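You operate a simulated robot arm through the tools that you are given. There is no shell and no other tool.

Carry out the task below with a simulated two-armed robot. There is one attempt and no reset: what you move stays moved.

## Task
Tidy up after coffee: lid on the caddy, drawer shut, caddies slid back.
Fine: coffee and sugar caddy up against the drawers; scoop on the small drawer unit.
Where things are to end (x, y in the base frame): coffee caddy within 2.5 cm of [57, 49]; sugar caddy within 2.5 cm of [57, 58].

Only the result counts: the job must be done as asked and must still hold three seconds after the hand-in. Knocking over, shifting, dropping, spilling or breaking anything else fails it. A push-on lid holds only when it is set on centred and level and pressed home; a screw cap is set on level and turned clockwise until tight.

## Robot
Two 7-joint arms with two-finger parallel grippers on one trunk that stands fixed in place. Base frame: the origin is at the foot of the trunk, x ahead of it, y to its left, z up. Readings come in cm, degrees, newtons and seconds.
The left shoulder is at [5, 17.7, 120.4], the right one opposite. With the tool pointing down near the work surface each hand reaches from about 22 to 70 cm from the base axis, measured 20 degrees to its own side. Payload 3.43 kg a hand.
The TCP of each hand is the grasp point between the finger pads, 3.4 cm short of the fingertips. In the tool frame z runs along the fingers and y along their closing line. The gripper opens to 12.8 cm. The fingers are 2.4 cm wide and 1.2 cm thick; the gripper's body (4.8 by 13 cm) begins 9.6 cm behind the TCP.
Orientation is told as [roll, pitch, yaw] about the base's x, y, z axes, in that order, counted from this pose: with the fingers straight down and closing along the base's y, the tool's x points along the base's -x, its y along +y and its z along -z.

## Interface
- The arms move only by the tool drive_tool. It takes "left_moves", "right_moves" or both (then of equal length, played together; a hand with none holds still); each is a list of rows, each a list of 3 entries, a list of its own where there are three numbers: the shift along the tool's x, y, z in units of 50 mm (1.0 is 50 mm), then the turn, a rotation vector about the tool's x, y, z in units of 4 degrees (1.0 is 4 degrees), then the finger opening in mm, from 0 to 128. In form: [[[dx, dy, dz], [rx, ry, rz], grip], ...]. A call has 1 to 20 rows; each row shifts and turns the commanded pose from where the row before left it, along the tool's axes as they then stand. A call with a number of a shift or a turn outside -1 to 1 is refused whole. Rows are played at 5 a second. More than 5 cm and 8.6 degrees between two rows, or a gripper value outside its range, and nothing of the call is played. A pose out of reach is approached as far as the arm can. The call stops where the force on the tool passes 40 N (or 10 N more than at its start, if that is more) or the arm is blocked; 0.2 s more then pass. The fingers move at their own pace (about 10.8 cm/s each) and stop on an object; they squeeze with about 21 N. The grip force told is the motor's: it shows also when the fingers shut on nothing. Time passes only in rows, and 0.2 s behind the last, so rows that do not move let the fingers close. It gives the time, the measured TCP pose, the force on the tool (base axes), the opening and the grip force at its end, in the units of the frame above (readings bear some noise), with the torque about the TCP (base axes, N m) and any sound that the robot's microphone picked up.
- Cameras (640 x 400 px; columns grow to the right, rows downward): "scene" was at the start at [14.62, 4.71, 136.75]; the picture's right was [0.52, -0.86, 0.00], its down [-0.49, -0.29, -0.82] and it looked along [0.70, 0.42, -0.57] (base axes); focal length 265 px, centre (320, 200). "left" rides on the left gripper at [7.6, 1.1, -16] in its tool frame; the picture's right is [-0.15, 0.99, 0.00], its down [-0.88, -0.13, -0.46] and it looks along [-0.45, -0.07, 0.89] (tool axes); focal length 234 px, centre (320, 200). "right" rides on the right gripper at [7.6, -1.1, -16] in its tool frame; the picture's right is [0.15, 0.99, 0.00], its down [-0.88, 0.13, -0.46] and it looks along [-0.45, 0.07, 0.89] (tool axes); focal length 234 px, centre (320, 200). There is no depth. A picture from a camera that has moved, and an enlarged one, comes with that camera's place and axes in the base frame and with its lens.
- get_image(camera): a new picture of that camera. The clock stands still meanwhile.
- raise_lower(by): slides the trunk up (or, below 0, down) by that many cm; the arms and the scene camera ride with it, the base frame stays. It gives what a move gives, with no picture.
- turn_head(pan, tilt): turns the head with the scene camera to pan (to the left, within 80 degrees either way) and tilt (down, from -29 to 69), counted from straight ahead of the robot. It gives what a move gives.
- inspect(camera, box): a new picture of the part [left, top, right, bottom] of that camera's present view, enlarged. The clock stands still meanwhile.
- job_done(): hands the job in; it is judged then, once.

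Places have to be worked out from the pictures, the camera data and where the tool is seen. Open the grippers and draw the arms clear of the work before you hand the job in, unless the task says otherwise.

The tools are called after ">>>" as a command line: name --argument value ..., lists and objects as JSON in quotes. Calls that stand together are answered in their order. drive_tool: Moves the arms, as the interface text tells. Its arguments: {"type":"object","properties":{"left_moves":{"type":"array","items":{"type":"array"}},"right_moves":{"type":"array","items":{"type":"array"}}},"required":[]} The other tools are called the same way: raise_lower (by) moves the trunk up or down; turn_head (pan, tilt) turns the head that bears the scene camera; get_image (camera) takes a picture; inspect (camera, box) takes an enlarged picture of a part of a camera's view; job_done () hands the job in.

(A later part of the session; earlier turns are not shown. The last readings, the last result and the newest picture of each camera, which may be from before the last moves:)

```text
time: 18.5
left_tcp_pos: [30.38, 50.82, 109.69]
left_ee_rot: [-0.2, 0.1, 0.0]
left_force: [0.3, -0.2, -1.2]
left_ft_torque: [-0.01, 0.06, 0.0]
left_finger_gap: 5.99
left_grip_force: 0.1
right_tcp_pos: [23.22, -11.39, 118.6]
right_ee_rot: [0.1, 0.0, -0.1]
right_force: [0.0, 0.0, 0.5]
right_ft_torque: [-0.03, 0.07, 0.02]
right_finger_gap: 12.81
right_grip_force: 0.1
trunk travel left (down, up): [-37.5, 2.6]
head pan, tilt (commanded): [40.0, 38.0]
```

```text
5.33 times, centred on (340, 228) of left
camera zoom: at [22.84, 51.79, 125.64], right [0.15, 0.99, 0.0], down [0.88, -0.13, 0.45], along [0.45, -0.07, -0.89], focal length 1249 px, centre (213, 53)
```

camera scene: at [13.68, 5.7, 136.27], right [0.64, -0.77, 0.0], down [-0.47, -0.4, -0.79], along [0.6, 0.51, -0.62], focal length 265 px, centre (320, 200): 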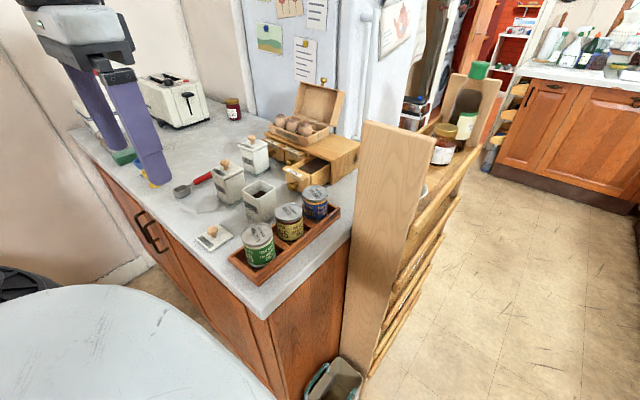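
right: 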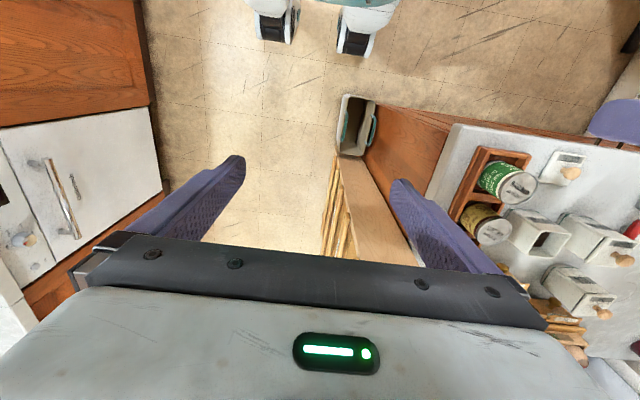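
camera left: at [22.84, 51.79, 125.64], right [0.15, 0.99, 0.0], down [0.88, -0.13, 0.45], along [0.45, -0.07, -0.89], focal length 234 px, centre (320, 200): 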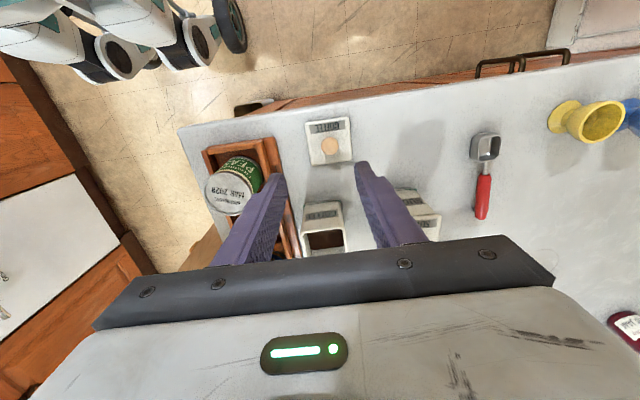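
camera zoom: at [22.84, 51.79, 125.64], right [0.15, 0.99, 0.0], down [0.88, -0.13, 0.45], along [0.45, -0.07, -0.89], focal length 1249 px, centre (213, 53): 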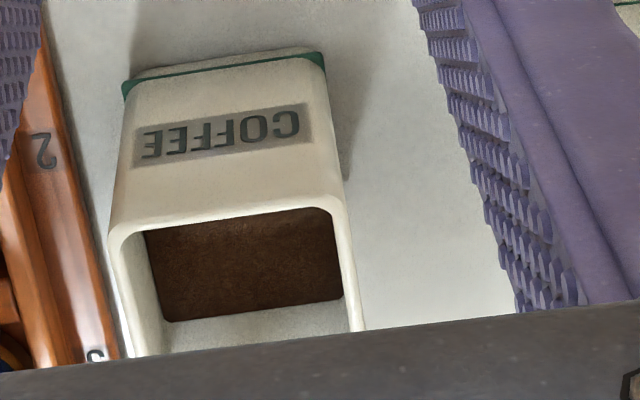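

The lid measures about 6 cm square, centred at [30.9, 51.9] with its knob central. Before taking it, I hover over the coffee caddy to measure its rim precisely.

>>> drive_tool --left_moves '[[[-0.8, -0.1, -0.1], [0, 0, 0], 128], [[-0.8, -0.1, -0.1], [0, 0, 0], 128], [[-0.8, -0.1, 0], [0, 0, 0], 128], [[0, 0, 0], [0, 0, 0], 128], [[0, 0, 0], [0, 0, 0], 128]]'

>>> inspect --camera "left" --box '[250, 100, 410, 200]'

>>> inspect --camera "scene" --box '[225, 165, 305, 225]'

```text
time: 19.7
left_tcp_pos: [42.67, 49.33, 110.83]
left_ee_rot: [0.0, 0.1, 0.0]
left_force: [0.9, -0.6, 0.1]
left_ft_torque: [-0.01, 0.04, 0.02]
left_finger_gap: 12.8
left_grip_force: 0.1
right_tcp_pos: [23.18, -11.42, 118.65]
right_ee_rot: [0.0, 0.0, -0.1]
right_force: [0.0, 0.6, 0.4]
right_ft_torque: [-0.01, 0.01, 0.01]
right_finger_gap: 12.82
right_grip_force: 0.1
trunk travel left (down, up): [-37.5, 2.6]
head pan, tilt (commanded): [40.0, 38.0]
```

```text
4.00 times, centred on (330, 150) of left
camera zoom: at [34.93, 50.28, 126.73], right [0.15, 0.99, 0.0], down [0.88, -0.13, 0.46], along [0.45, -0.07, -0.89], focal length 937 px, centre (280, 400)
```

zoom: 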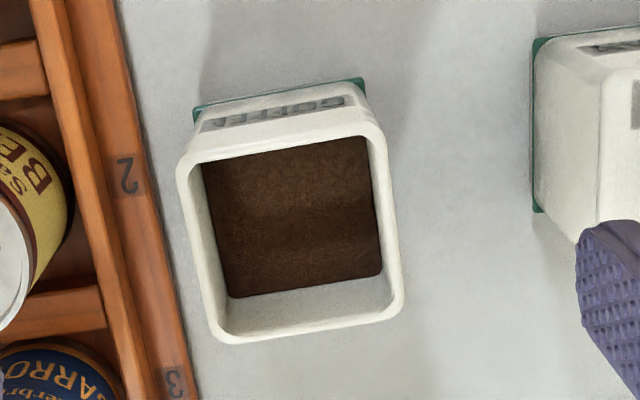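

```text
6.67 times, centred on (265, 195) of scene
camera zoom: at [13.75, 5.77, 136.25], right [0.64, -0.77, 0.0], down [-0.47, -0.4, -0.79], along [0.6, 0.51, -0.62], focal length 1768 px, centre (687, 233)
```

zoom: 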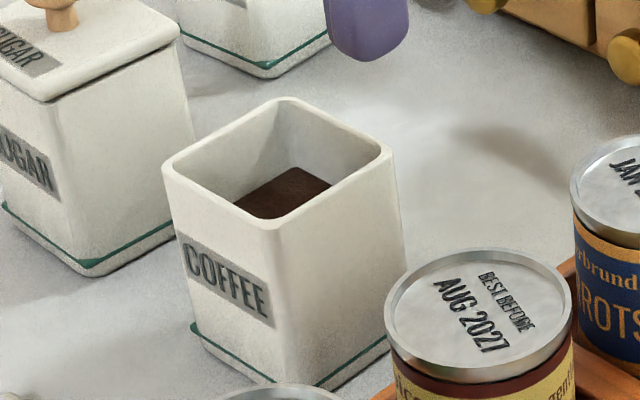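

The caddy rim measures 6.0 cm square, centred at [43.25, 49.4], top z≈100, lid and caddy nearly parallel. I return over the lid's knob at [30.8, 51.9] and lower with a narrow opening.

>>> drive_tool --left_moves '[[[0.793, 0.173, 0.1], [0, 0, 0], 60], [[0.793, 0.173, 0.1], [0, 0, 0], 60], [[0.793, 0.173, 0.1], [0, 0, 0], 60], [[0, 0, 0.6], [0, 0, 0], 50], [[0, 0, 0.6], [0, 0, 0], 50], [[0, 0, 0], [0, 0, 0], 50]]'

>>> inspect --camera "left" --box '[220, 80, 420, 210]'

>>> inspect --camera "scene" --box '[160, 170, 280, 270]'

```text
time: 21.1
left_tcp_pos: [30.61, 51.78, 103.33]
left_ee_rot: [-0.1, 0.0, 0.0]
left_force: [-0.1, -1.1, 0.3]
left_ft_torque: [-0.05, 0.01, 0.0]
left_finger_gap: 4.98
left_grip_force: 0.0
right_tcp_pos: [23.1, -11.56, 118.64]
right_ee_rot: [0.0, 0.0, 0.0]
right_force: [-0.5, 0.6, 0.6]
right_ft_torque: [-0.01, 0.04, -0.02]
right_finger_gap: 12.81
right_grip_force: 0.0
trunk travel left (down, up): [-37.5, 2.6]
head pan, tilt (commanded): [40.0, 38.0]
```

```text
3.08 times, centred on (320, 145) of left
camera zoom: at [22.94, 52.82, 119.23], right [0.15, 0.99, 0.0], down [0.88, -0.13, 0.46], along [0.45, -0.07, -0.89], focal length 720 px, centre (320, 369)
```

zoom: 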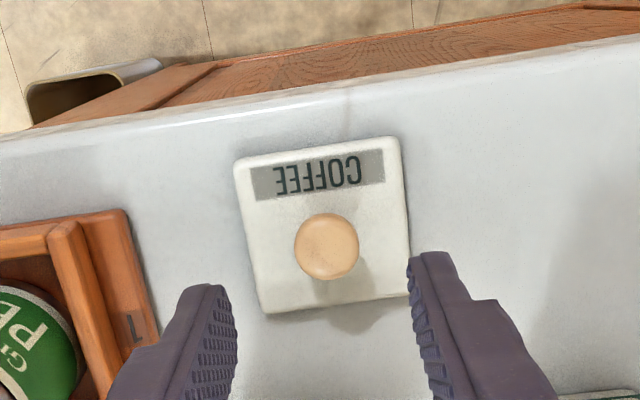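

```text
4.00 times, centred on (220, 220) of scene
camera zoom: at [13.73, 5.76, 136.25], right [0.64, -0.77, 0.0], down [-0.47, -0.4, -0.79], along [0.6, 0.51, -0.62], focal length 1061 px, centre (720, 120)
```

zoom: 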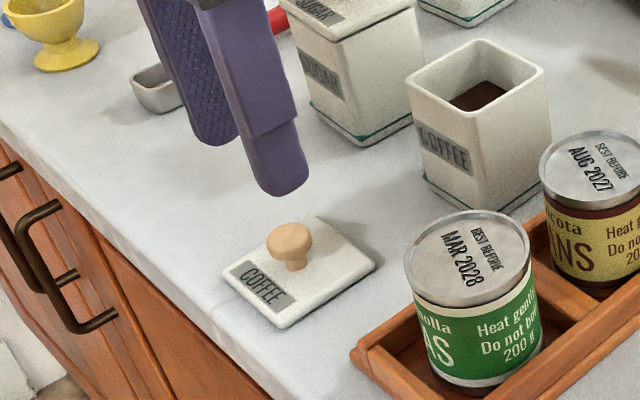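

The knob sits at about [30.8, 51.9]. I adjust by 2 mm and lower to z≈96.4, so the fingertips end just above the lid plate.

>>> drive_tool --left_moves '[[[-0.04, 0.026, 0.5], [0, 0, 0], 50], [[0, 0, 0.5], [0, 0, 0], 50], [[0, 0, 0.3], [0, 0, 0], 50], [[0, 0, 0.08], [0, 0, 0], 50], [[0, 0, 0], [0, 0, 0], 50]]'

>>> inspect --camera "left" --box '[220, 80, 420, 210]'

>>> inspect --camera "scene" --box '[160, 190, 260, 260]'

```text
time: 22.3
left_tcp_pos: [30.67, 51.79, 96.28]
left_ee_rot: [0.0, 0.0, 0.0]
left_force: [-0.1, -0.2, 1.1]
left_ft_torque: [-0.02, -0.02, 0.03]
left_finger_gap: 5.0
left_grip_force: 0.0
right_tcp_pos: [23.09, -11.57, 118.56]
right_ee_rot: [0.0, 0.0, -0.1]
right_force: [-0.4, -0.6, -0.6]
right_ft_torque: [-0.03, -0.01, 0.02]
right_finger_gap: 12.82
right_grip_force: 0.3
trunk travel left (down, up): [-37.5, 2.6]
head pan, tilt (commanded): [40.0, 38.0]
```

```text
3.08 times, centred on (320, 145) of left
camera zoom: at [23.07, 52.93, 112.34], right [0.15, 0.99, 0.0], down [0.88, -0.13, 0.46], along [0.45, -0.07, -0.89], focal length 720 px, centre (320, 369)
```

zoom: 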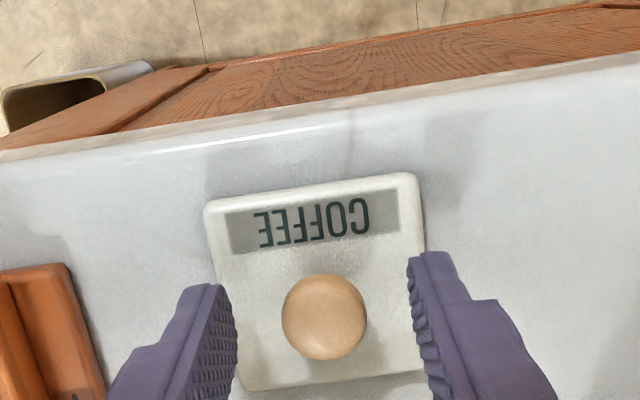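

```text
5.71 times, centred on (210, 225) of scene
camera zoom: at [13.69, 5.72, 136.26], right [0.64, -0.77, 0.0], down [-0.47, -0.4, -0.79], along [0.6, 0.51, -0.62], focal length 1516 px, centre (949, 57)
```

zoom: 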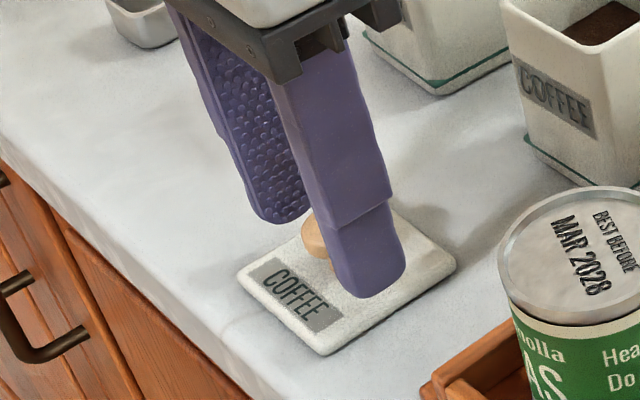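

The fingers straddle the knob. I close on it.

>>> drive_tool --left_moves '[[[0, 0, 0], [0, 0, 0], 0], [[0, 0, 0], [0, 0, 0], 0], [[0, 0, 0], [0, 0, 0], 0], [[0, 0, 0], [0, 0, 0], 0]]'

>>> inspect --camera "left" --box '[220, 80, 420, 210]'

```text
time: 23.3
left_tcp_pos: [30.73, 51.91, 96.31]
left_ee_rot: [-0.1, 0.1, 0.0]
left_force: [-0.5, 0.1, -0.3]
left_ft_torque: [-0.03, -0.01, 0.01]
left_finger_gap: 2.27
left_grip_force: 21.1
right_tcp_pos: [23.11, -11.45, 118.59]
right_ee_rot: [0.0, 0.0, -0.1]
right_force: [-0.1, 0.3, -0.1]
right_ft_torque: [0.02, 0.0, 0.05]
right_finger_gap: 12.81
right_grip_force: 0.1
trunk travel left (down, up): [-37.5, 2.6]
head pan, tilt (commanded): [40.0, 38.0]
```

```text
3.08 times, centred on (320, 145) of left
camera zoom: at [23.07, 52.93, 112.36], right [0.15, 0.99, 0.0], down [0.88, -0.13, 0.46], along [0.45, -0.07, -0.89], focal length 720 px, centre (320, 369)
```

zoom: 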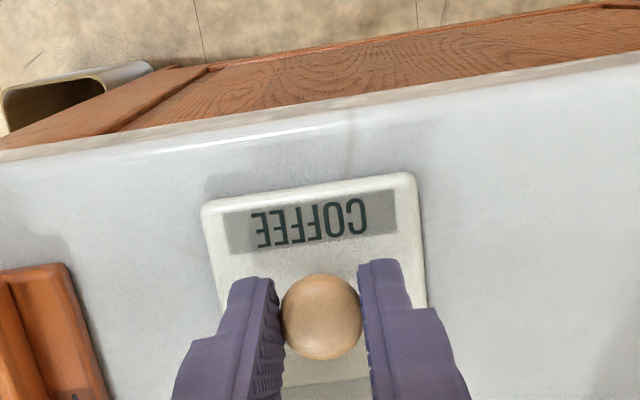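

Gripped on the knob (gap 2.27 cm). I lift the lid straight up 12 cm.

>>> drive_tool --left_moves '[[[0, 0, -0.3], [0, 0, 0], 0], [[0, 0, -0.6], [0, 0, 0], 0], [[0, 0, -0.7], [0, 0, 0], 0], [[0, 0, -0.8], [0, 0, 0], 0], [[0, 0, 0], [0, 0, 0], 0]]'

>>> inspect --camera "scene" --box '[160, 150, 280, 230]'

>>> inspect --camera "left" --box '[220, 80, 420, 210]'

```text
time: 24.5
left_tcp_pos: [30.57, 51.86, 108.37]
left_ee_rot: [0.0, 0.1, 0.0]
left_force: [0.6, -0.1, -0.2]
left_ft_torque: [0.0, 0.01, 0.01]
left_finger_gap: 2.26
left_grip_force: 21.0
right_tcp_pos: [23.13, -11.49, 118.68]
right_ee_rot: [-0.1, 0.1, -0.1]
right_force: [-0.2, -0.3, 0.3]
right_ft_torque: [0.0, -0.01, -0.01]
right_finger_gap: 12.78
right_grip_force: 0.0
trunk travel left (down, up): [-37.5, 2.6]
head pan, tilt (commanded): [40.0, 38.0]
```

```text
5.00 times, centred on (220, 190) of scene
camera zoom: at [13.69, 5.73, 136.26], right [0.64, -0.77, 0.0], down [-0.47, -0.4, -0.79], along [0.6, 0.51, -0.62], focal length 1326 px, centre (820, 250)
```

zoom: 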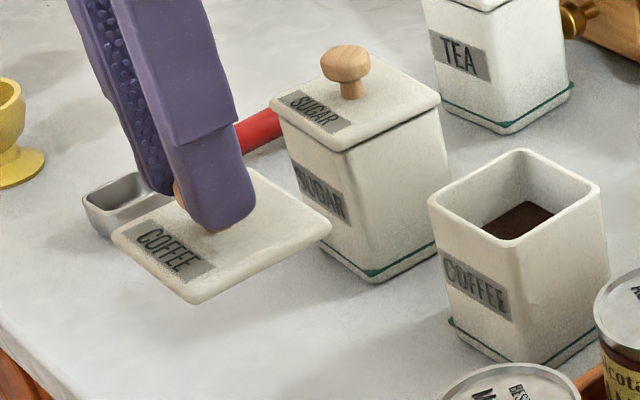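

```text
3.08 times, centred on (320, 145) of left
camera zoom: at [23.0, 52.89, 124.38], right [0.15, 0.99, 0.0], down [0.88, -0.13, 0.46], along [0.45, -0.07, -0.89], focal length 720 px, centre (320, 369)
```

zoom: 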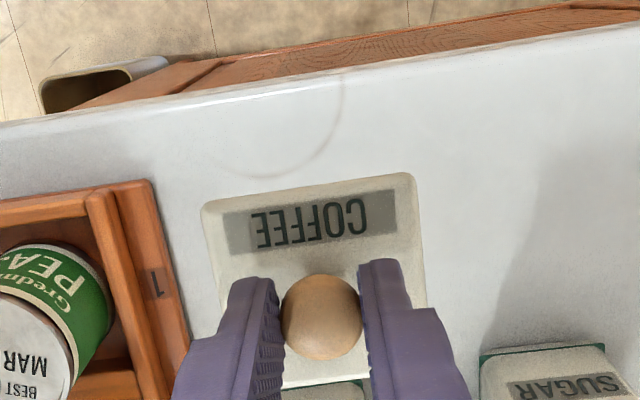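

The lid hangs level. I carry it over the caddy, aiming the lid's centre at [43.25, 49.4].

>>> drive_tool --left_moves '[[[-0.5, -0.1, 0], [0, 0, 0], 0], [[-0.7, -0.14, 0], [0, 0, 0], 0], [[-0.7, -0.14, 0], [0, 0, 0], 0], [[-0.59, -0.112, 0], [0, 0, 0], 0], [[0, 0, 0], [0, 0, 0], 0], [[0, 0, 0], [0, 0, 0], 0]]'

>>> inspect --camera "scene" --box '[210, 150, 310, 230]'

>>> inspect --camera "left" --box '[220, 80, 420, 210]'

```text
time: 25.9
left_tcp_pos: [43.29, 49.44, 108.51]
left_ee_rot: [0.0, 0.0, 0.0]
left_force: [-0.4, 0.5, 0.0]
left_ft_torque: [0.01, -0.01, 0.02]
left_finger_gap: 2.29
left_grip_force: 20.6
right_tcp_pos: [23.22, -11.5, 118.58]
right_ee_rot: [0.0, 0.1, -0.1]
right_force: [-0.2, -0.5, 0.4]
right_ft_torque: [-0.01, 0.04, -0.02]
right_finger_gap: 12.79
right_grip_force: 0.0
trunk travel left (down, up): [-37.5, 2.6]
head pan, tilt (commanded): [40.0, 38.0]
```

```text
5.00 times, centred on (260, 190) of scene
camera zoom: at [13.72, 5.74, 136.26], right [0.64, -0.77, 0.0], down [-0.47, -0.4, -0.79], along [0.6, 0.51, -0.62], focal length 1326 px, centre (620, 250)
```

zoom: 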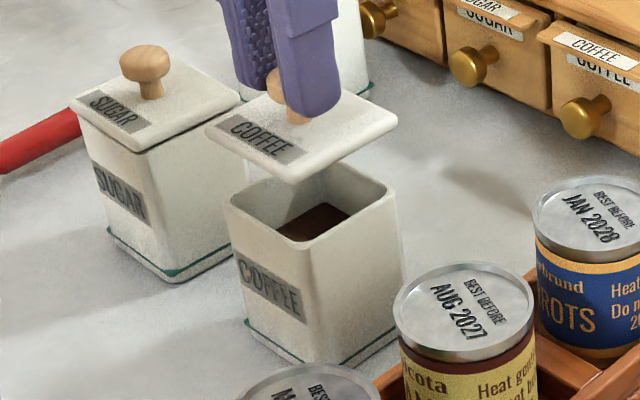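

```text
3.08 times, centred on (320, 145) of left
camera zoom: at [35.5, 50.48, 124.4], right [0.15, 0.99, 0.0], down [0.88, -0.13, 0.46], along [0.45, -0.07, -0.89], focal length 720 px, centre (320, 369)
```

zoom: 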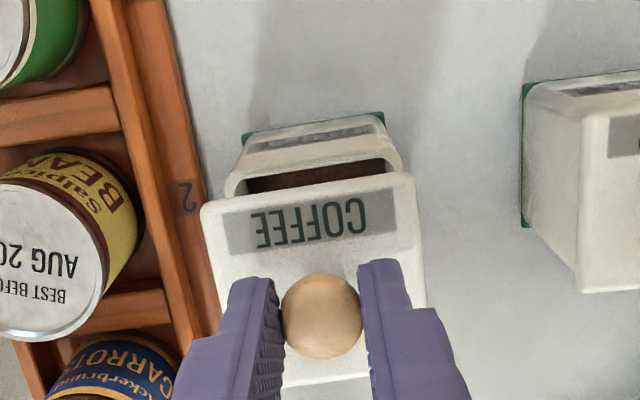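

>>> inspect --camera "left" --box '[270, 105, 370, 165]'

>>> inspect --camera "scene" --box '[235, 160, 295, 210]'

```text
6.40 times, centred on (320, 135) of left
camera zoom: at [35.5, 50.48, 124.4], right [0.15, 0.99, 0.0], down [0.88, -0.13, 0.46], along [0.45, -0.07, -0.89], focal length 1499 px, centre (320, 616)
```

zoom: 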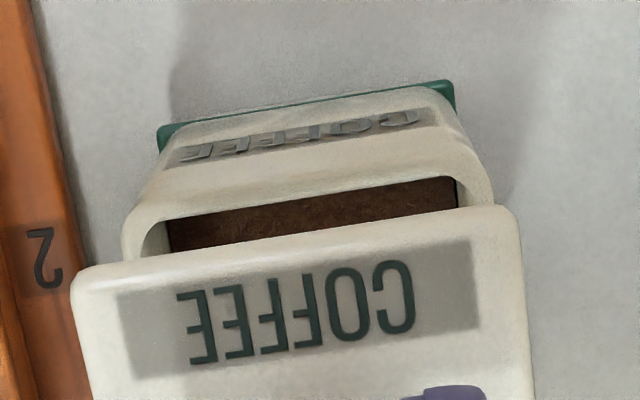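

```text
8.00 times, centred on (265, 185) of scene
camera zoom: at [13.72, 5.74, 136.26], right [0.64, -0.77, 0.0], down [-0.47, -0.4, -0.79], along [0.6, 0.51, -0.62], focal length 2122 px, centre (760, 320)
```

zoom: 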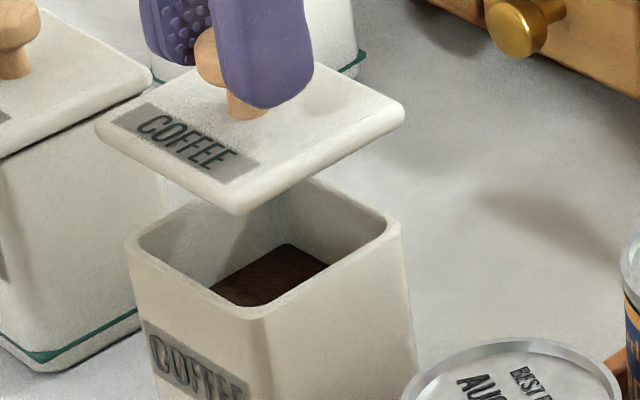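

The lid sits above the rim, within about 1 mm by the projections; the caddy seems turned about +1° relative to the lid. I trim that and lower to about 0.6 cm above the rim.

>>> drive_tool --left_moves '[[[-0.014, 0.012, 0.2], [0, 0, -0.25], 0], [[0, 0, 0.2], [0, 0, 0], 0], [[0, 0, 0.1], [0, 0, 0], 0], [[0, 0, 0], [0, 0, 0], 0]]'

>>> inspect --camera "left" --box '[260, 100, 380, 180]'

>>> inspect --camera "scene" --box '[235, 160, 295, 210]'

```text
time: 26.9
left_tcp_pos: [43.25, 49.48, 105.91]
left_ee_rot: [-0.1, 0.0, 1.0]
left_force: [-0.2, 0.4, -0.9]
left_ft_torque: [-0.01, 0.01, -0.03]
left_finger_gap: 2.24
left_grip_force: 21.2
right_tcp_pos: [23.22, -11.53, 118.55]
right_ee_rot: [0.1, 0.0, -0.1]
right_force: [0.0, -0.2, -0.1]
right_ft_torque: [-0.01, -0.02, -0.01]
right_finger_gap: 12.81
right_grip_force: 0.1
trunk travel left (down, up): [-37.5, 2.6]
head pan, tilt (commanded): [40.0, 38.0]
```

```text
5.00 times, centred on (320, 140) of left
camera zoom: at [35.53, 50.41, 121.89], right [0.13, 0.99, 0.0], down [0.88, -0.12, 0.46], along [0.45, -0.06, -0.89], focal length 1171 px, centre (320, 500)
```

zoom: 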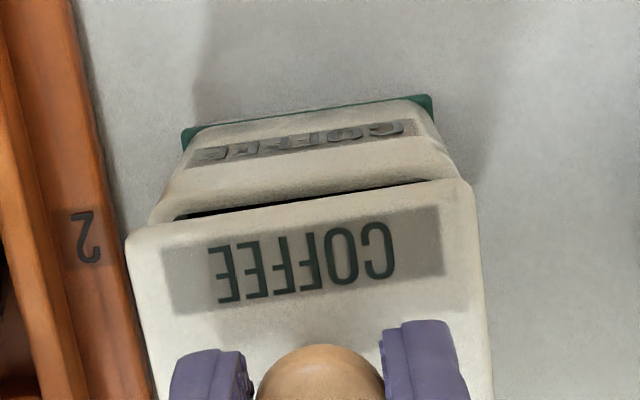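

```text
8.00 times, centred on (265, 185) of scene
camera zoom: at [13.68, 5.72, 136.26], right [0.64, -0.77, 0.0], down [-0.47, -0.4, -0.79], along [0.6, 0.51, -0.62], focal length 2122 px, centre (760, 320)
```

zoom: 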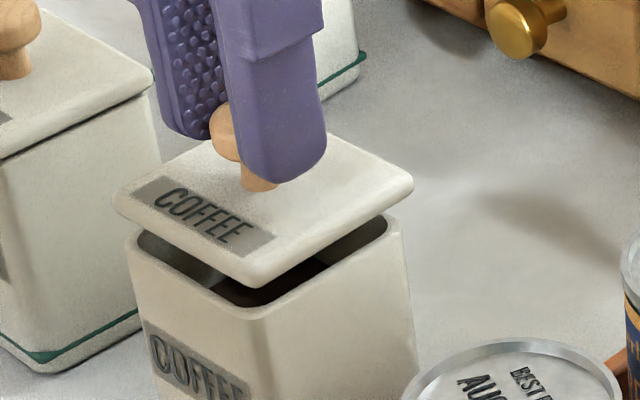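

>>> inspect --camera "scene" --box '[247, 178, 289, 204]'

>>> inspect --camera "left" --box '[275, 115, 355, 165]'

```text
15.24 times, centred on (268, 191) of scene
camera zoom: at [13.68, 5.72, 136.26], right [0.64, -0.77, 0.0], down [-0.47, -0.4, -0.79], along [0.6, 0.51, -0.62], focal length 4042 px, centre (1112, 337)
```

zoom: 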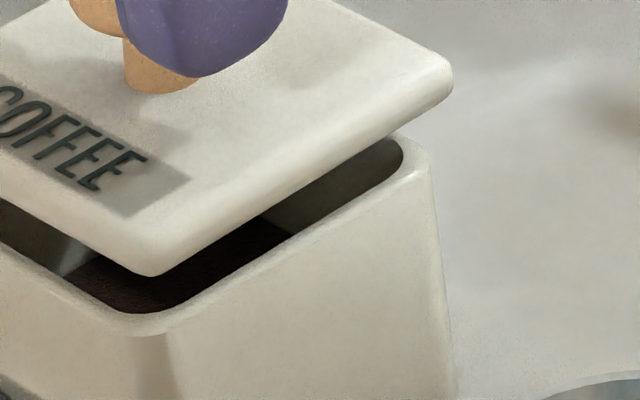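

```text
8.00 times, centred on (315, 140) of left
camera zoom: at [35.53, 50.41, 121.89], right [0.13, 0.99, 0.0], down [0.88, -0.12, 0.46], along [0.45, -0.06, -0.89], focal length 1873 px, centre (360, 680)
```

zoom: 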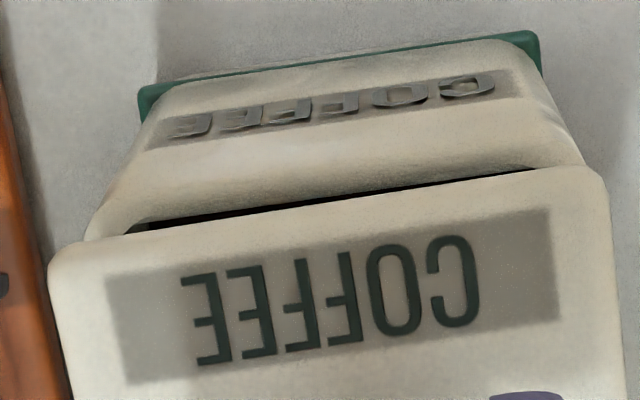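

The lid hovers about 1 cm over the rim, well centred and parallel within about a degree. I lower in small steps, watching the force.

>>> drive_tool --left_moves '[[[0, 0, 0.1], [0, 0, 0], 0], [[0, 0, 0.04], [0, 0, 0], 0], [[0, 0, 0], [0, 0, 0], 0]]'

>>> inspect --camera "scene" --box '[235, 165, 295, 210]'

```text
time: 27.7
left_tcp_pos: [43.25, 49.58, 105.32]
left_ee_rot: [0.0, 0.0, 1.0]
left_force: [-0.8, 0.3, -0.2]
left_ft_torque: [0.0, 0.04, 0.01]
left_finger_gap: 2.26
left_grip_force: 20.7
right_tcp_pos: [23.1, -11.48, 118.57]
right_ee_rot: [-0.1, 0.1, -0.1]
right_force: [0.4, 0.2, -0.4]
right_ft_torque: [-0.01, -0.02, 0.01]
right_finger_gap: 12.81
right_grip_force: 0.0
trunk travel left (down, up): [-37.5, 2.6]
head pan, tilt (commanded): [40.0, 38.0]
```

```text
8.89 times, centred on (265, 188) of scene
camera zoom: at [13.69, 5.72, 136.26], right [0.64, -0.77, 0.0], down [-0.47, -0.4, -0.79], along [0.6, 0.51, -0.62], focal length 2358 px, centre (809, 311)
```

zoom: 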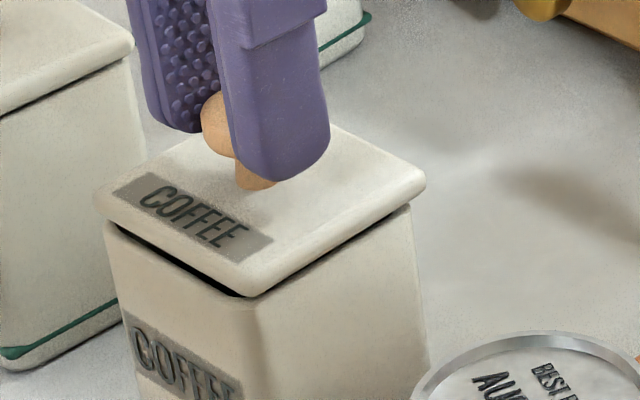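

Almost seated and evenly overhanging. I go down further in 1–2 mm steps until I feel contact.

>>> drive_tool --left_moves '[[[0, 0, 0.03], [0, 0, 0], 0], [[0, 0, 0.03], [0, 0, 0], 0], [[0, 0, 0], [0, 0, 0], 0]]'

>>> drive_tool --left_moves '[[[0, 0, 0.02], [0, 0, 0], 0], [[0, 0, 0.02], [0, 0, 0], 0], [[0, 0, 0], [0, 0, 0], 0]]'

>>> inspect --camera "scene" --box '[235, 165, 295, 210]'

```text
time: 28.5
left_tcp_pos: [43.29, 49.56, 105.09]
left_ee_rot: [0.0, 0.0, 1.0]
left_force: [-0.8, 1.4, 4.2]
left_ft_torque: [0.04, -0.07, 0.0]
left_finger_gap: 2.29
left_grip_force: 21.2
right_tcp_pos: [23.11, -11.64, 118.72]
right_ee_rot: [0.0, 0.0, -0.1]
right_force: [0.9, -0.9, 0.5]
right_ft_torque: [-0.02, 0.0, 0.02]
right_finger_gap: 12.79
right_grip_force: 0.1
trunk travel left (down, up): [-37.5, 2.6]
head pan, tilt (commanded): [40.0, 38.0]
```

```text
time: 29.3
left_tcp_pos: [43.19, 49.48, 104.98]
left_ee_rot: [0.1, -0.2, 1.1]
left_force: [2.7, 5.9, 19.7]
left_ft_torque: [0.07, -0.11, -0.01]
left_finger_gap: 2.26
left_grip_force: 20.6
right_tcp_pos: [23.08, -11.62, 118.61]
right_ee_rot: [0.2, -0.1, 0.0]
right_force: [1.7, -0.6, 0.2]
right_ft_torque: [0.02, 0.01, 0.02]
right_finger_gap: 12.81
right_grip_force: 0.1
trunk travel left (down, up): [-37.5, 2.6]
head pan, tilt (commanded): [40.0, 38.0]
```

```text
8.89 times, centred on (265, 188) of scene
camera zoom: at [13.55, 5.6, 136.31], right [0.64, -0.77, 0.0], down [-0.47, -0.39, -0.79], along [0.6, 0.51, -0.61], focal length 2358 px, centre (809, 311)
```

zoom: 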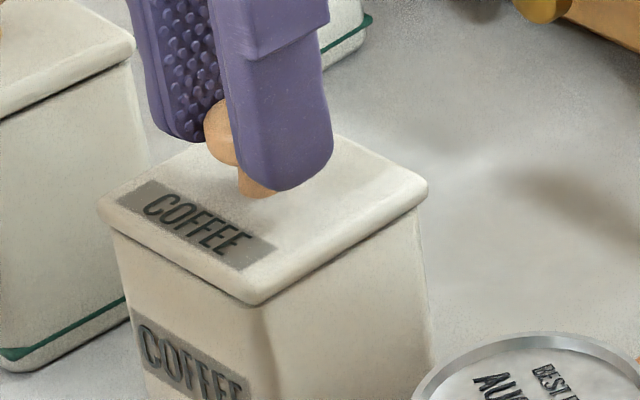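

Contact with about 20 N. I press on a little further and listen for a click.

>>> drive_tool --left_moves '[[[0, 0, 0.02], [0, 0, 0], 0], [[0, 0, 0.02], [0, 0, 0], 0], [[0, 0, 0], [0, 0, 0], 0]]'

>>> inspect --camera "scene" --box '[235, 165, 295, 210]'

>>> inspect --camera "left" --box '[270, 105, 370, 175]'

```text
time: 30.1
left_tcp_pos: [43.2, 49.47, 104.8]
left_ee_rot: [0.1, -0.3, 1.0]
left_force: [2.6, 6.1, 24.4]
left_ft_torque: [0.13, -0.17, 0.02]
left_finger_gap: 2.25
left_grip_force: 20.6
right_tcp_pos: [22.9, -11.62, 118.59]
right_ee_rot: [0.1, -0.1, -0.1]
right_force: [0.8, 0.4, 0.0]
right_ft_torque: [0.0, -0.01, -0.01]
right_finger_gap: 12.8
right_grip_force: 0.0
trunk travel left (down, up): [-37.5, 2.6]
head pan, tilt (commanded): [40.0, 38.0]
```

```text
8.89 times, centred on (265, 188) of scene
camera zoom: at [13.52, 5.59, 136.3], right [0.64, -0.77, 0.0], down [-0.47, -0.39, -0.79], along [0.6, 0.51, -0.61], focal length 2358 px, centre (809, 311)
```

zoom: 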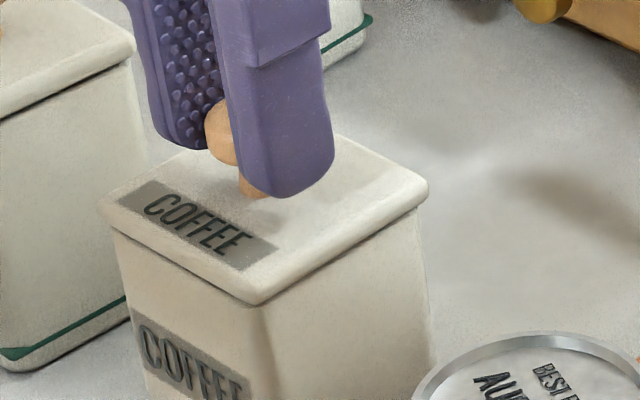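

```text
5.71 times, centred on (320, 140) of left
camera zoom: at [35.43, 50.36, 120.72], right [0.13, 0.99, 0.0], down [0.88, -0.12, 0.46], along [0.46, -0.06, -0.89], focal length 1338 px, centre (320, 543)
```

zoom: 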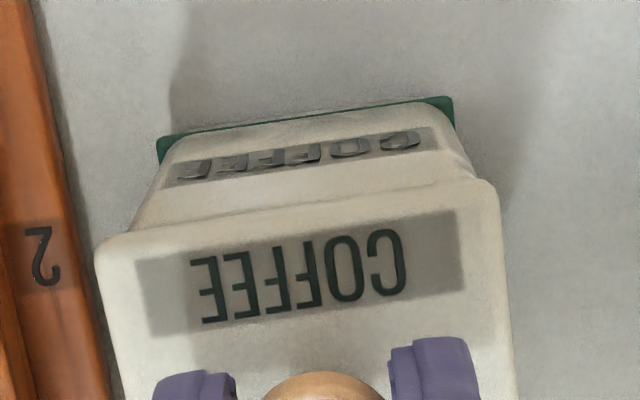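

The fingers slip on the knob at about 24 N, so I release, rise and will press on the knob's top with closed fingers.

>>> drive_tool --left_moves '[[[0, 0, -0.04], [0, 0, 0], 0], [[0, 0, 0], [0, 0, 0], 50], [[0, 0, 0], [0, 0, 0], 50], [[0, 0, -0.5], [0, 0, 0], 50], [[0, 0, -0.6], [0, 0, 0], 50], [[0, 0, 0], [0, 0, 0], 50]]'

>>> inspect --camera "scene" --box '[215, 150, 305, 220]'

>>> inspect --camera "left" --box '[250, 100, 390, 190]'

```text
time: 31.5
left_tcp_pos: [43.18, 49.54, 110.34]
left_ee_rot: [0.0, 0.0, 1.0]
left_force: [-0.3, 0.2, 0.3]
left_ft_torque: [0.0, 0.02, 0.02]
left_finger_gap: 5.01
left_grip_force: 0.0
right_tcp_pos: [23.24, -11.51, 118.58]
right_ee_rot: [0.0, 0.0, 0.0]
right_force: [-0.4, 0.5, 1.0]
right_ft_torque: [-0.01, -0.03, 0.01]
right_finger_gap: 12.79
right_grip_force: 0.1
trunk travel left (down, up): [-37.5, 2.6]
head pan, tilt (commanded): [40.0, 38.0]
heard: snap
```

```text
5.71 times, centred on (260, 185) of scene
camera zoom: at [13.7, 5.74, 136.26], right [0.64, -0.77, 0.0], down [-0.47, -0.4, -0.79], along [0.6, 0.51, -0.62], focal length 1516 px, centre (663, 286)
```

zoom: 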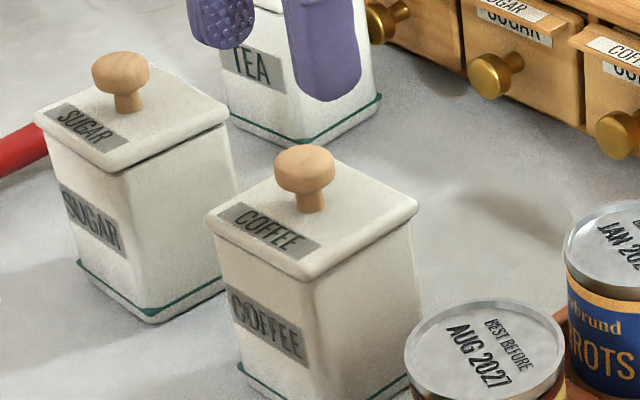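

```text
4.44 times, centred on (320, 145) of left
camera zoom: at [35.52, 50.49, 126.29], right [0.13, 0.99, 0.0], down [0.88, -0.12, 0.46], along [0.45, -0.06, -0.89], focal length 1041 px, centre (320, 444)
```

zoom: 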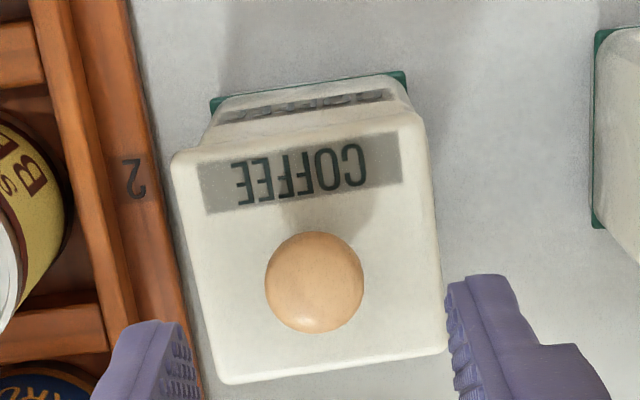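

A snap was heard; the lid looks level and centred. To be sure it is home, I close the fingers and press lightly on the knob's top.

>>> drive_tool --left_moves '[[[0, 0, 0], [0, 0, 0], 0], [[0, 0, 0], [0, 0, 0], 0], [[0, 0, 0.2], [0, 0, 0], 0], [[0, 0, 0.2], [0, 0, 0], 0], [[0, 0, 0.05], [0, 0, 0], 0], [[0, 0, 0], [0, 0, 0], 0]]'

>>> inspect --camera "scene" --box '[215, 150, 305, 220]'

```text
time: 32.9
left_tcp_pos: [43.16, 49.6, 108.03]
left_ee_rot: [0.0, -0.1, 1.1]
left_force: [0.0, -0.4, 0.2]
left_ft_torque: [0.02, -0.03, 0.0]
left_finger_gap: 0.02
left_grip_force: 21.7
right_tcp_pos: [23.1, -11.42, 118.63]
right_ee_rot: [0.0, 0.0, -0.1]
right_force: [0.2, -0.5, 0.0]
right_ft_torque: [-0.02, -0.02, -0.02]
right_finger_gap: 12.81
right_grip_force: 0.0
trunk travel left (down, up): [-37.5, 2.6]
head pan, tilt (commanded): [40.0, 38.0]
```

```text
5.71 times, centred on (260, 185) of scene
camera zoom: at [13.68, 5.71, 136.26], right [0.64, -0.77, 0.0], down [-0.47, -0.4, -0.79], along [0.6, 0.51, -0.62], focal length 1516 px, centre (663, 286)
```

zoom: 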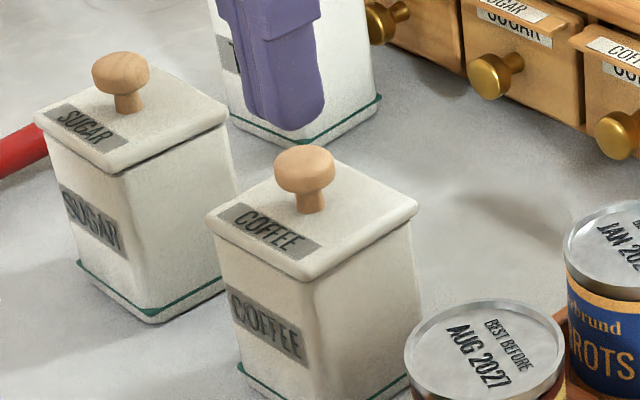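

Tips are about 0.9 cm above the knob. I lower on and press.

>>> drive_tool --left_moves '[[[0, 0, 0.1], [0, 0, 0], 0], [[0, 0, 0.06], [0, 0, 0], 0], [[0, 0, 0.02], [0, 0, 0], 0], [[0, 0, 0.02], [0, 0, 0], 0], [[0, 0, 0], [0, 0, 0], 0]]'

>>> drive_tool --left_moves '[[[0, 0, 0.02], [0, 0, 0], 0], [[0, 0, 0.02], [0, 0, 0], 0], [[0, 0, 0.02], [0, 0, 0], 0], [[0, 0, 0], [0, 0, 0], 0]]'

```text
time: 34.1
left_tcp_pos: [43.27, 49.6, 106.97]
left_ee_rot: [0.0, 0.0, 1.0]
left_force: [1.5, -0.4, 0.2]
left_ft_torque: [-0.03, 0.02, 0.0]
left_finger_gap: 0.0
left_grip_force: 20.7
right_tcp_pos: [22.97, -11.48, 118.62]
right_ee_rot: [0.0, -0.1, -0.1]
right_force: [0.3, 0.1, 0.3]
right_ft_torque: [-0.02, 0.0, 0.04]
right_finger_gap: 12.81
right_grip_force: 0.0
trunk travel left (down, up): [-37.5, 2.6]
head pan, tilt (commanded): [40.0, 38.0]
```

```text
time: 35.1
left_tcp_pos: [43.17, 49.62, 106.7]
left_ee_rot: [0.0, 0.0, 1.0]
left_force: [-0.7, 0.5, 0.1]
left_ft_torque: [0.01, -0.02, 0.0]
left_finger_gap: 0.01
left_grip_force: 20.6
right_tcp_pos: [23.15, -11.51, 118.64]
right_ee_rot: [0.0, 0.0, -0.1]
right_force: [-0.2, 0.1, 0.2]
right_ft_torque: [-0.02, -0.02, 0.0]
right_finger_gap: 12.79
right_grip_force: 0.0
trunk travel left (down, up): [-37.5, 2.6]
head pan, tilt (commanded): [40.0, 38.0]
```

Still no contact at z 106.7 (tips 103.3); I check and continue downward.

>>> inspect --camera "scene" --box '[235, 155, 295, 205]'

>>> drive_tool --left_moves '[[[0, 0, 0.02], [0, 0, 0], 0], [[0, 0, 0.02], [0, 0, 0], 0], [[0, 0, 0.02], [0, 0, 0], 0], [[0, 0, 0], [0, 0, 0], 0]]'

```text
8.00 times, centred on (265, 180) of scene
camera zoom: at [13.68, 5.71, 136.26], right [0.64, -0.77, 0.0], down [-0.47, -0.4, -0.79], along [0.6, 0.51, -0.62], focal length 2122 px, centre (760, 360)
```

zoom: 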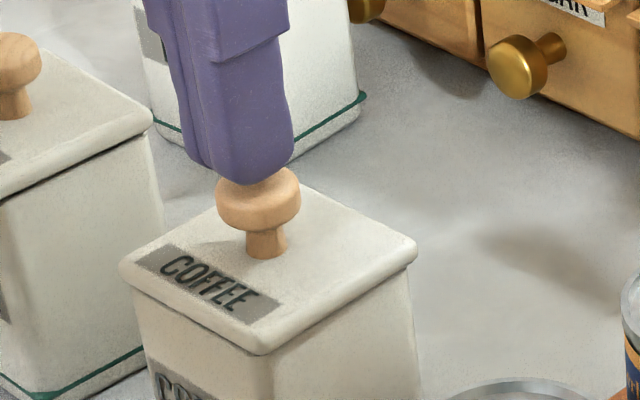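

```text
time: 36.1
left_tcp_pos: [43.28, 49.43, 106.36]
left_ee_rot: [0.0, -0.1, 1.0]
left_force: [-0.3, -0.5, 0.0]
left_ft_torque: [-0.01, -0.03, -0.02]
left_finger_gap: 0.0
left_grip_force: 20.5
right_tcp_pos: [23.18, -11.47, 118.61]
right_ee_rot: [0.0, 0.0, -0.1]
right_force: [0.7, -0.2, -0.5]
right_ft_torque: [0.02, 0.01, 0.04]
right_finger_gap: 12.81
right_grip_force: 0.0
trunk travel left (down, up): [-37.5, 2.6]
head pan, tilt (commanded): [40.0, 38.0]
```

>>> drive_tool --left_moves '[[[0, 0, 0.02], [0, 0, 0], 0], [[0, 0, 0.02], [0, 0, 0], 0], [[0, 0, 0.02], [0, 0, 0], 0], [[0, 0, 0.02], [0, 0, 0], 0], [[0, 0, 0], [0, 0, 0], 0]]'

>>> inspect --camera "scene" --box '[235, 155, 295, 205]'

>>> inspect --camera "left" --box '[250, 100, 390, 200]'

```text
time: 37.3
left_tcp_pos: [42.99, 49.46, 106.28]
left_ee_rot: [0.1, -0.4, 1.0]
left_force: [1.5, 3.2, 15.1]
left_ft_torque: [0.11, 0.01, 0.01]
left_finger_gap: 0.0
left_grip_force: 20.8
right_tcp_pos: [23.01, -11.57, 118.74]
right_ee_rot: [0.1, 0.1, -0.1]
right_force: [-0.6, -0.4, 0.4]
right_ft_torque: [-0.03, -0.03, 0.03]
right_finger_gap: 12.78
right_grip_force: 0.1
trunk travel left (down, up): [-37.5, 2.6]
head pan, tilt (commanded): [40.0, 38.0]
```

```text
8.00 times, centred on (265, 180) of scene
camera zoom: at [13.59, 5.63, 136.3], right [0.64, -0.77, 0.0], down [-0.47, -0.4, -0.79], along [0.6, 0.51, -0.61], focal length 2122 px, centre (760, 360)
```

zoom: 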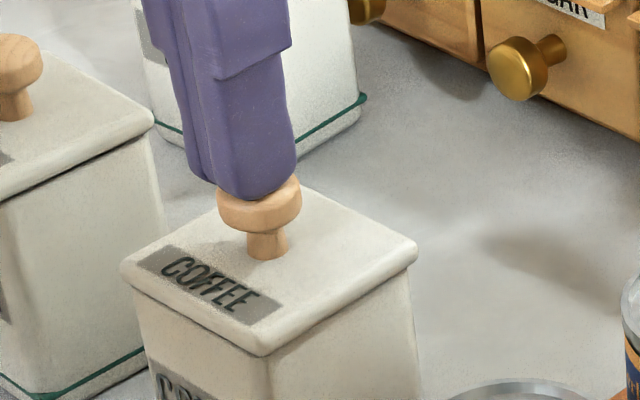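

```text
4.00 times, centred on (320, 150) of left
camera zoom: at [35.44, 50.37, 122.16], right [0.13, 0.99, 0.0], down [0.88, -0.12, 0.46], along [0.46, -0.06, -0.89], focal length 937 px, centre (320, 400)
```

zoom: 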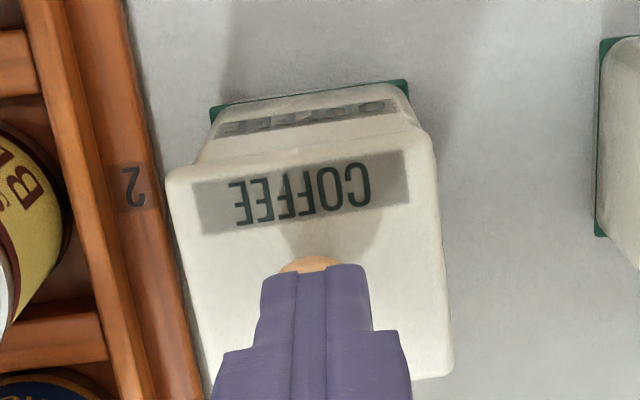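

In contact at 15 N on the knob top. I press further to about 30 N.

>>> drive_tool --left_moves '[[[0, 0, 0.02], [0, 0, 0], 0], [[0, 0, 0.02], [0, 0, 0], 0], [[0, 0, 0], [0, 0, 0], 0]]'

>>> drive_tool --left_moves '[[[0, 0, 0.02], [0, 0, 0], 0], [[0, 0, 0], [0, 0, 0], 0]]'

>>> inspect --camera "scene" --box '[235, 155, 295, 205]'

```text
time: 38.1
left_tcp_pos: [43.16, 49.44, 106.26]
left_ee_rot: [0.2, -0.5, 1.2]
left_force: [4.1, 8.2, 31.9]
left_ft_torque: [0.32, -0.08, 0.05]
left_finger_gap: 0.0
left_grip_force: 20.3
right_tcp_pos: [22.97, -11.6, 118.59]
right_ee_rot: [0.1, -0.2, -0.1]
right_force: [0.3, 0.2, -0.3]
right_ft_torque: [0.01, 0.02, 0.0]
right_finger_gap: 12.81
right_grip_force: 0.1
trunk travel left (down, up): [-37.5, 2.6]
head pan, tilt (commanded): [40.0, 38.0]
```

```text
time: 38.7
left_tcp_pos: [43.1, 49.4, 106.22]
left_ee_rot: [0.1, -0.6, 1.1]
left_force: [2.6, 9.5, 35.7]
left_ft_torque: [0.33, -0.07, 0.06]
left_finger_gap: 0.0
left_grip_force: 21.2
right_tcp_pos: [22.96, -11.64, 118.77]
right_ee_rot: [0.1, -0.1, -0.1]
right_force: [-0.6, 0.2, 0.6]
right_ft_torque: [0.02, -0.01, -0.01]
right_finger_gap: 12.82
right_grip_force: 0.1
trunk travel left (down, up): [-37.5, 2.6]
head pan, tilt (commanded): [40.0, 38.0]
```

```text
8.00 times, centred on (265, 180) of scene
camera zoom: at [13.45, 5.53, 136.32], right [0.64, -0.77, 0.0], down [-0.47, -0.39, -0.79], along [0.61, 0.51, -0.61], focal length 2122 px, centre (760, 360)
```

zoom: 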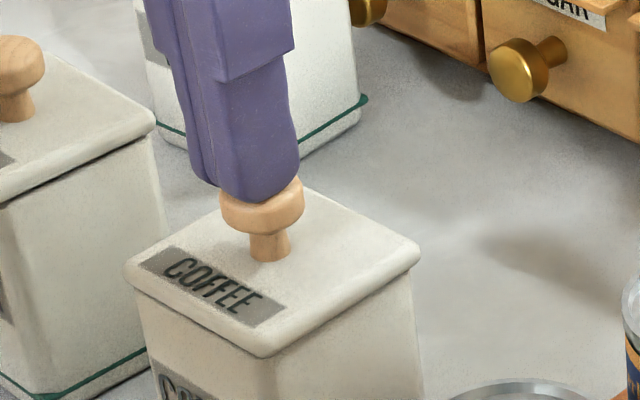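

No further give at 36 N: the lid is home. Now I rise, back off, open the fingers to 3 cm and tilt 30° forward to push the coffee caddy from its near side at low height.

>>> drive_tool --left_moves '[[[0, 0, -0.4], [0, 0, 0], 0], [[0, 0, -0.9], [0, 0, 0.25], 0], [[0.9, 0, 0], [0, 0, 0], 30], [[0.95, 0, 0], [0, 0, 0], 30], [[0, 0, 0], [0, -1, 0], 30], [[0, 0, 0], [0, -1, 0], 30], [[0, 0, 0], [0, -1, 0], 30], [[0, 0, 0], [0, -1, 0], 30], [[0, 0, 0], [0, -1, 0], 30], [[0, 0, 0], [0, -1, 0], 30], [[0, 0, 0], [0, -1, 0], 30], [[0, 0, 0], [0, -0.5, 0], 30], [[0, 0, 0], [0, 0, 0], 30]]'

>>> get_image --camera "scene"

>>> get_image --camera "left"

```text
time: 41.5
left_tcp_pos: [34.45, 49.64, 112.46]
left_ee_rot: [0.0, -30.1, -0.2]
left_force: [-0.2, 0.1, 0.6]
left_ft_torque: [-0.01, 0.0, 0.0]
left_finger_gap: 3.01
left_grip_force: 0.1
left hand out of reach, approached as far as the arm can: row 4
right_tcp_pos: [23.15, -11.57, 118.61]
right_ee_rot: [0.0, -0.1, -0.2]
right_force: [-0.5, 0.5, 0.8]
right_ft_torque: [-0.01, -0.02, 0.0]
right_finger_gap: 12.82
right_grip_force: 0.0
trunk travel left (down, up): [-37.5, 2.6]
head pan, tilt (commanded): [40.0, 38.0]
```

```text
taken
camera scene: at [13.68, 5.72, 136.26], right [0.64, -0.77, 0.0], down [-0.47, -0.4, -0.79], along [0.6, 0.51, -0.62], focal length 265 px, centre (320, 200)
```

scene: 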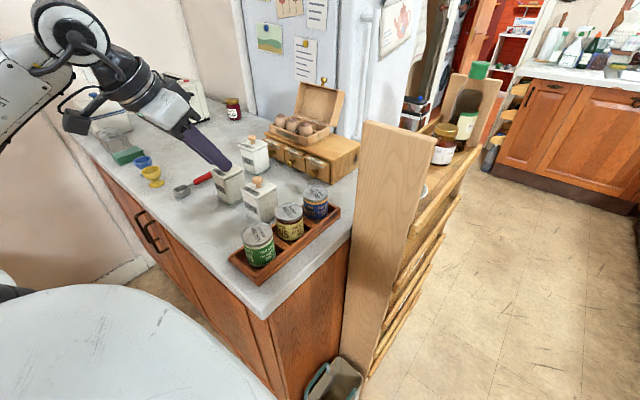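

```text
taken
camera left: at [19.85, 50.61, 122.31], right [0.13, 0.99, 0.07], down [0.53, -0.13, 0.84], along [0.84, -0.07, -0.54], focal length 234 px, centre (320, 200)
```

left: 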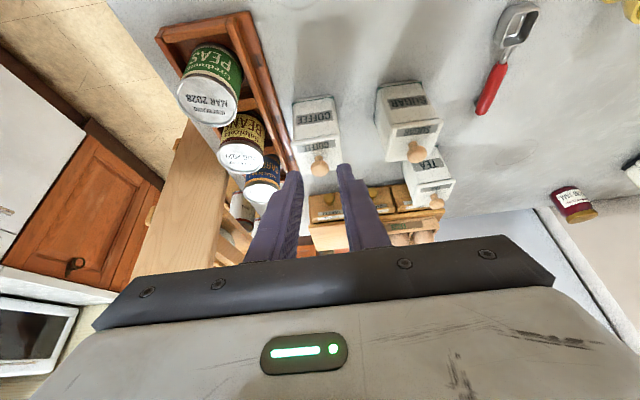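

The view shows the lidded caddy straight ahead. I lower the tilted fingers to pushing height in front of it.

>>> drive_tool --left_moves '[[[0.39, -0.02, 0.675], [0, 0, 0], 30], [[0.39, 0, 0.675], [0, 0, 0], 30], [[0.39, 0, 0.675], [0, 0, 0], 30], [[0.38, 0, 0.66], [0, 0, 0], 30], [[0, 0, 0], [0, 0, 0], 30]]'

>>> inspect --camera "scene" --box '[170, 130, 340, 270]'

>>> get_image --camera "left"

```text
time: 42.7
left_tcp_pos: [34.34, 49.59, 96.68]
left_ee_rot: [0.0, -30.1, 0.0]
left_force: [0.5, -0.9, -0.7]
left_ft_torque: [0.03, -0.02, -0.02]
left_finger_gap: 3.01
left_grip_force: 0.0
right_tcp_pos: [23.11, -11.5, 118.57]
right_ee_rot: [0.1, 0.0, -0.1]
right_force: [0.3, -0.3, 0.2]
right_ft_torque: [-0.03, -0.01, -0.02]
right_finger_gap: 12.81
right_grip_force: 0.1
trunk travel left (down, up): [-37.5, 2.6]
head pan, tilt (commanded): [40.0, 38.0]
```

```text
2.86 times, centred on (255, 200) of scene
camera zoom: at [13.67, 5.71, 136.27], right [0.64, -0.77, 0.0], down [-0.47, -0.4, -0.79], along [0.6, 0.51, -0.62], focal length 758 px, centre (506, 200)
```

zoom: 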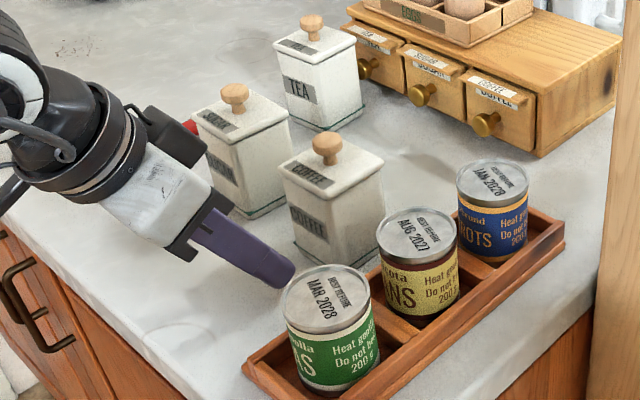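

```text
taken
camera left: at [19.84, 50.53, 106.68], right [0.13, 0.99, 0.07], down [0.53, -0.13, 0.84], along [0.84, -0.07, -0.55], focal length 234 px, centre (320, 200)
```

left: 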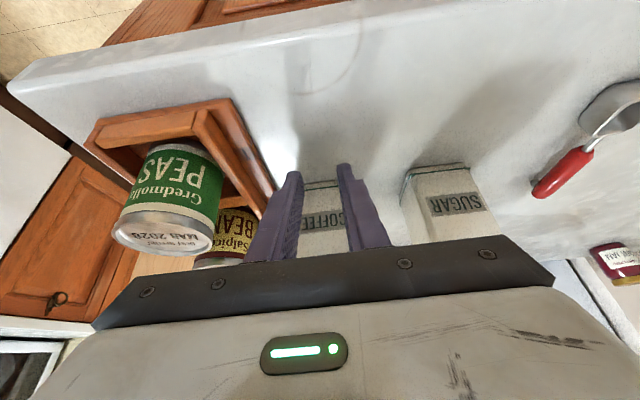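

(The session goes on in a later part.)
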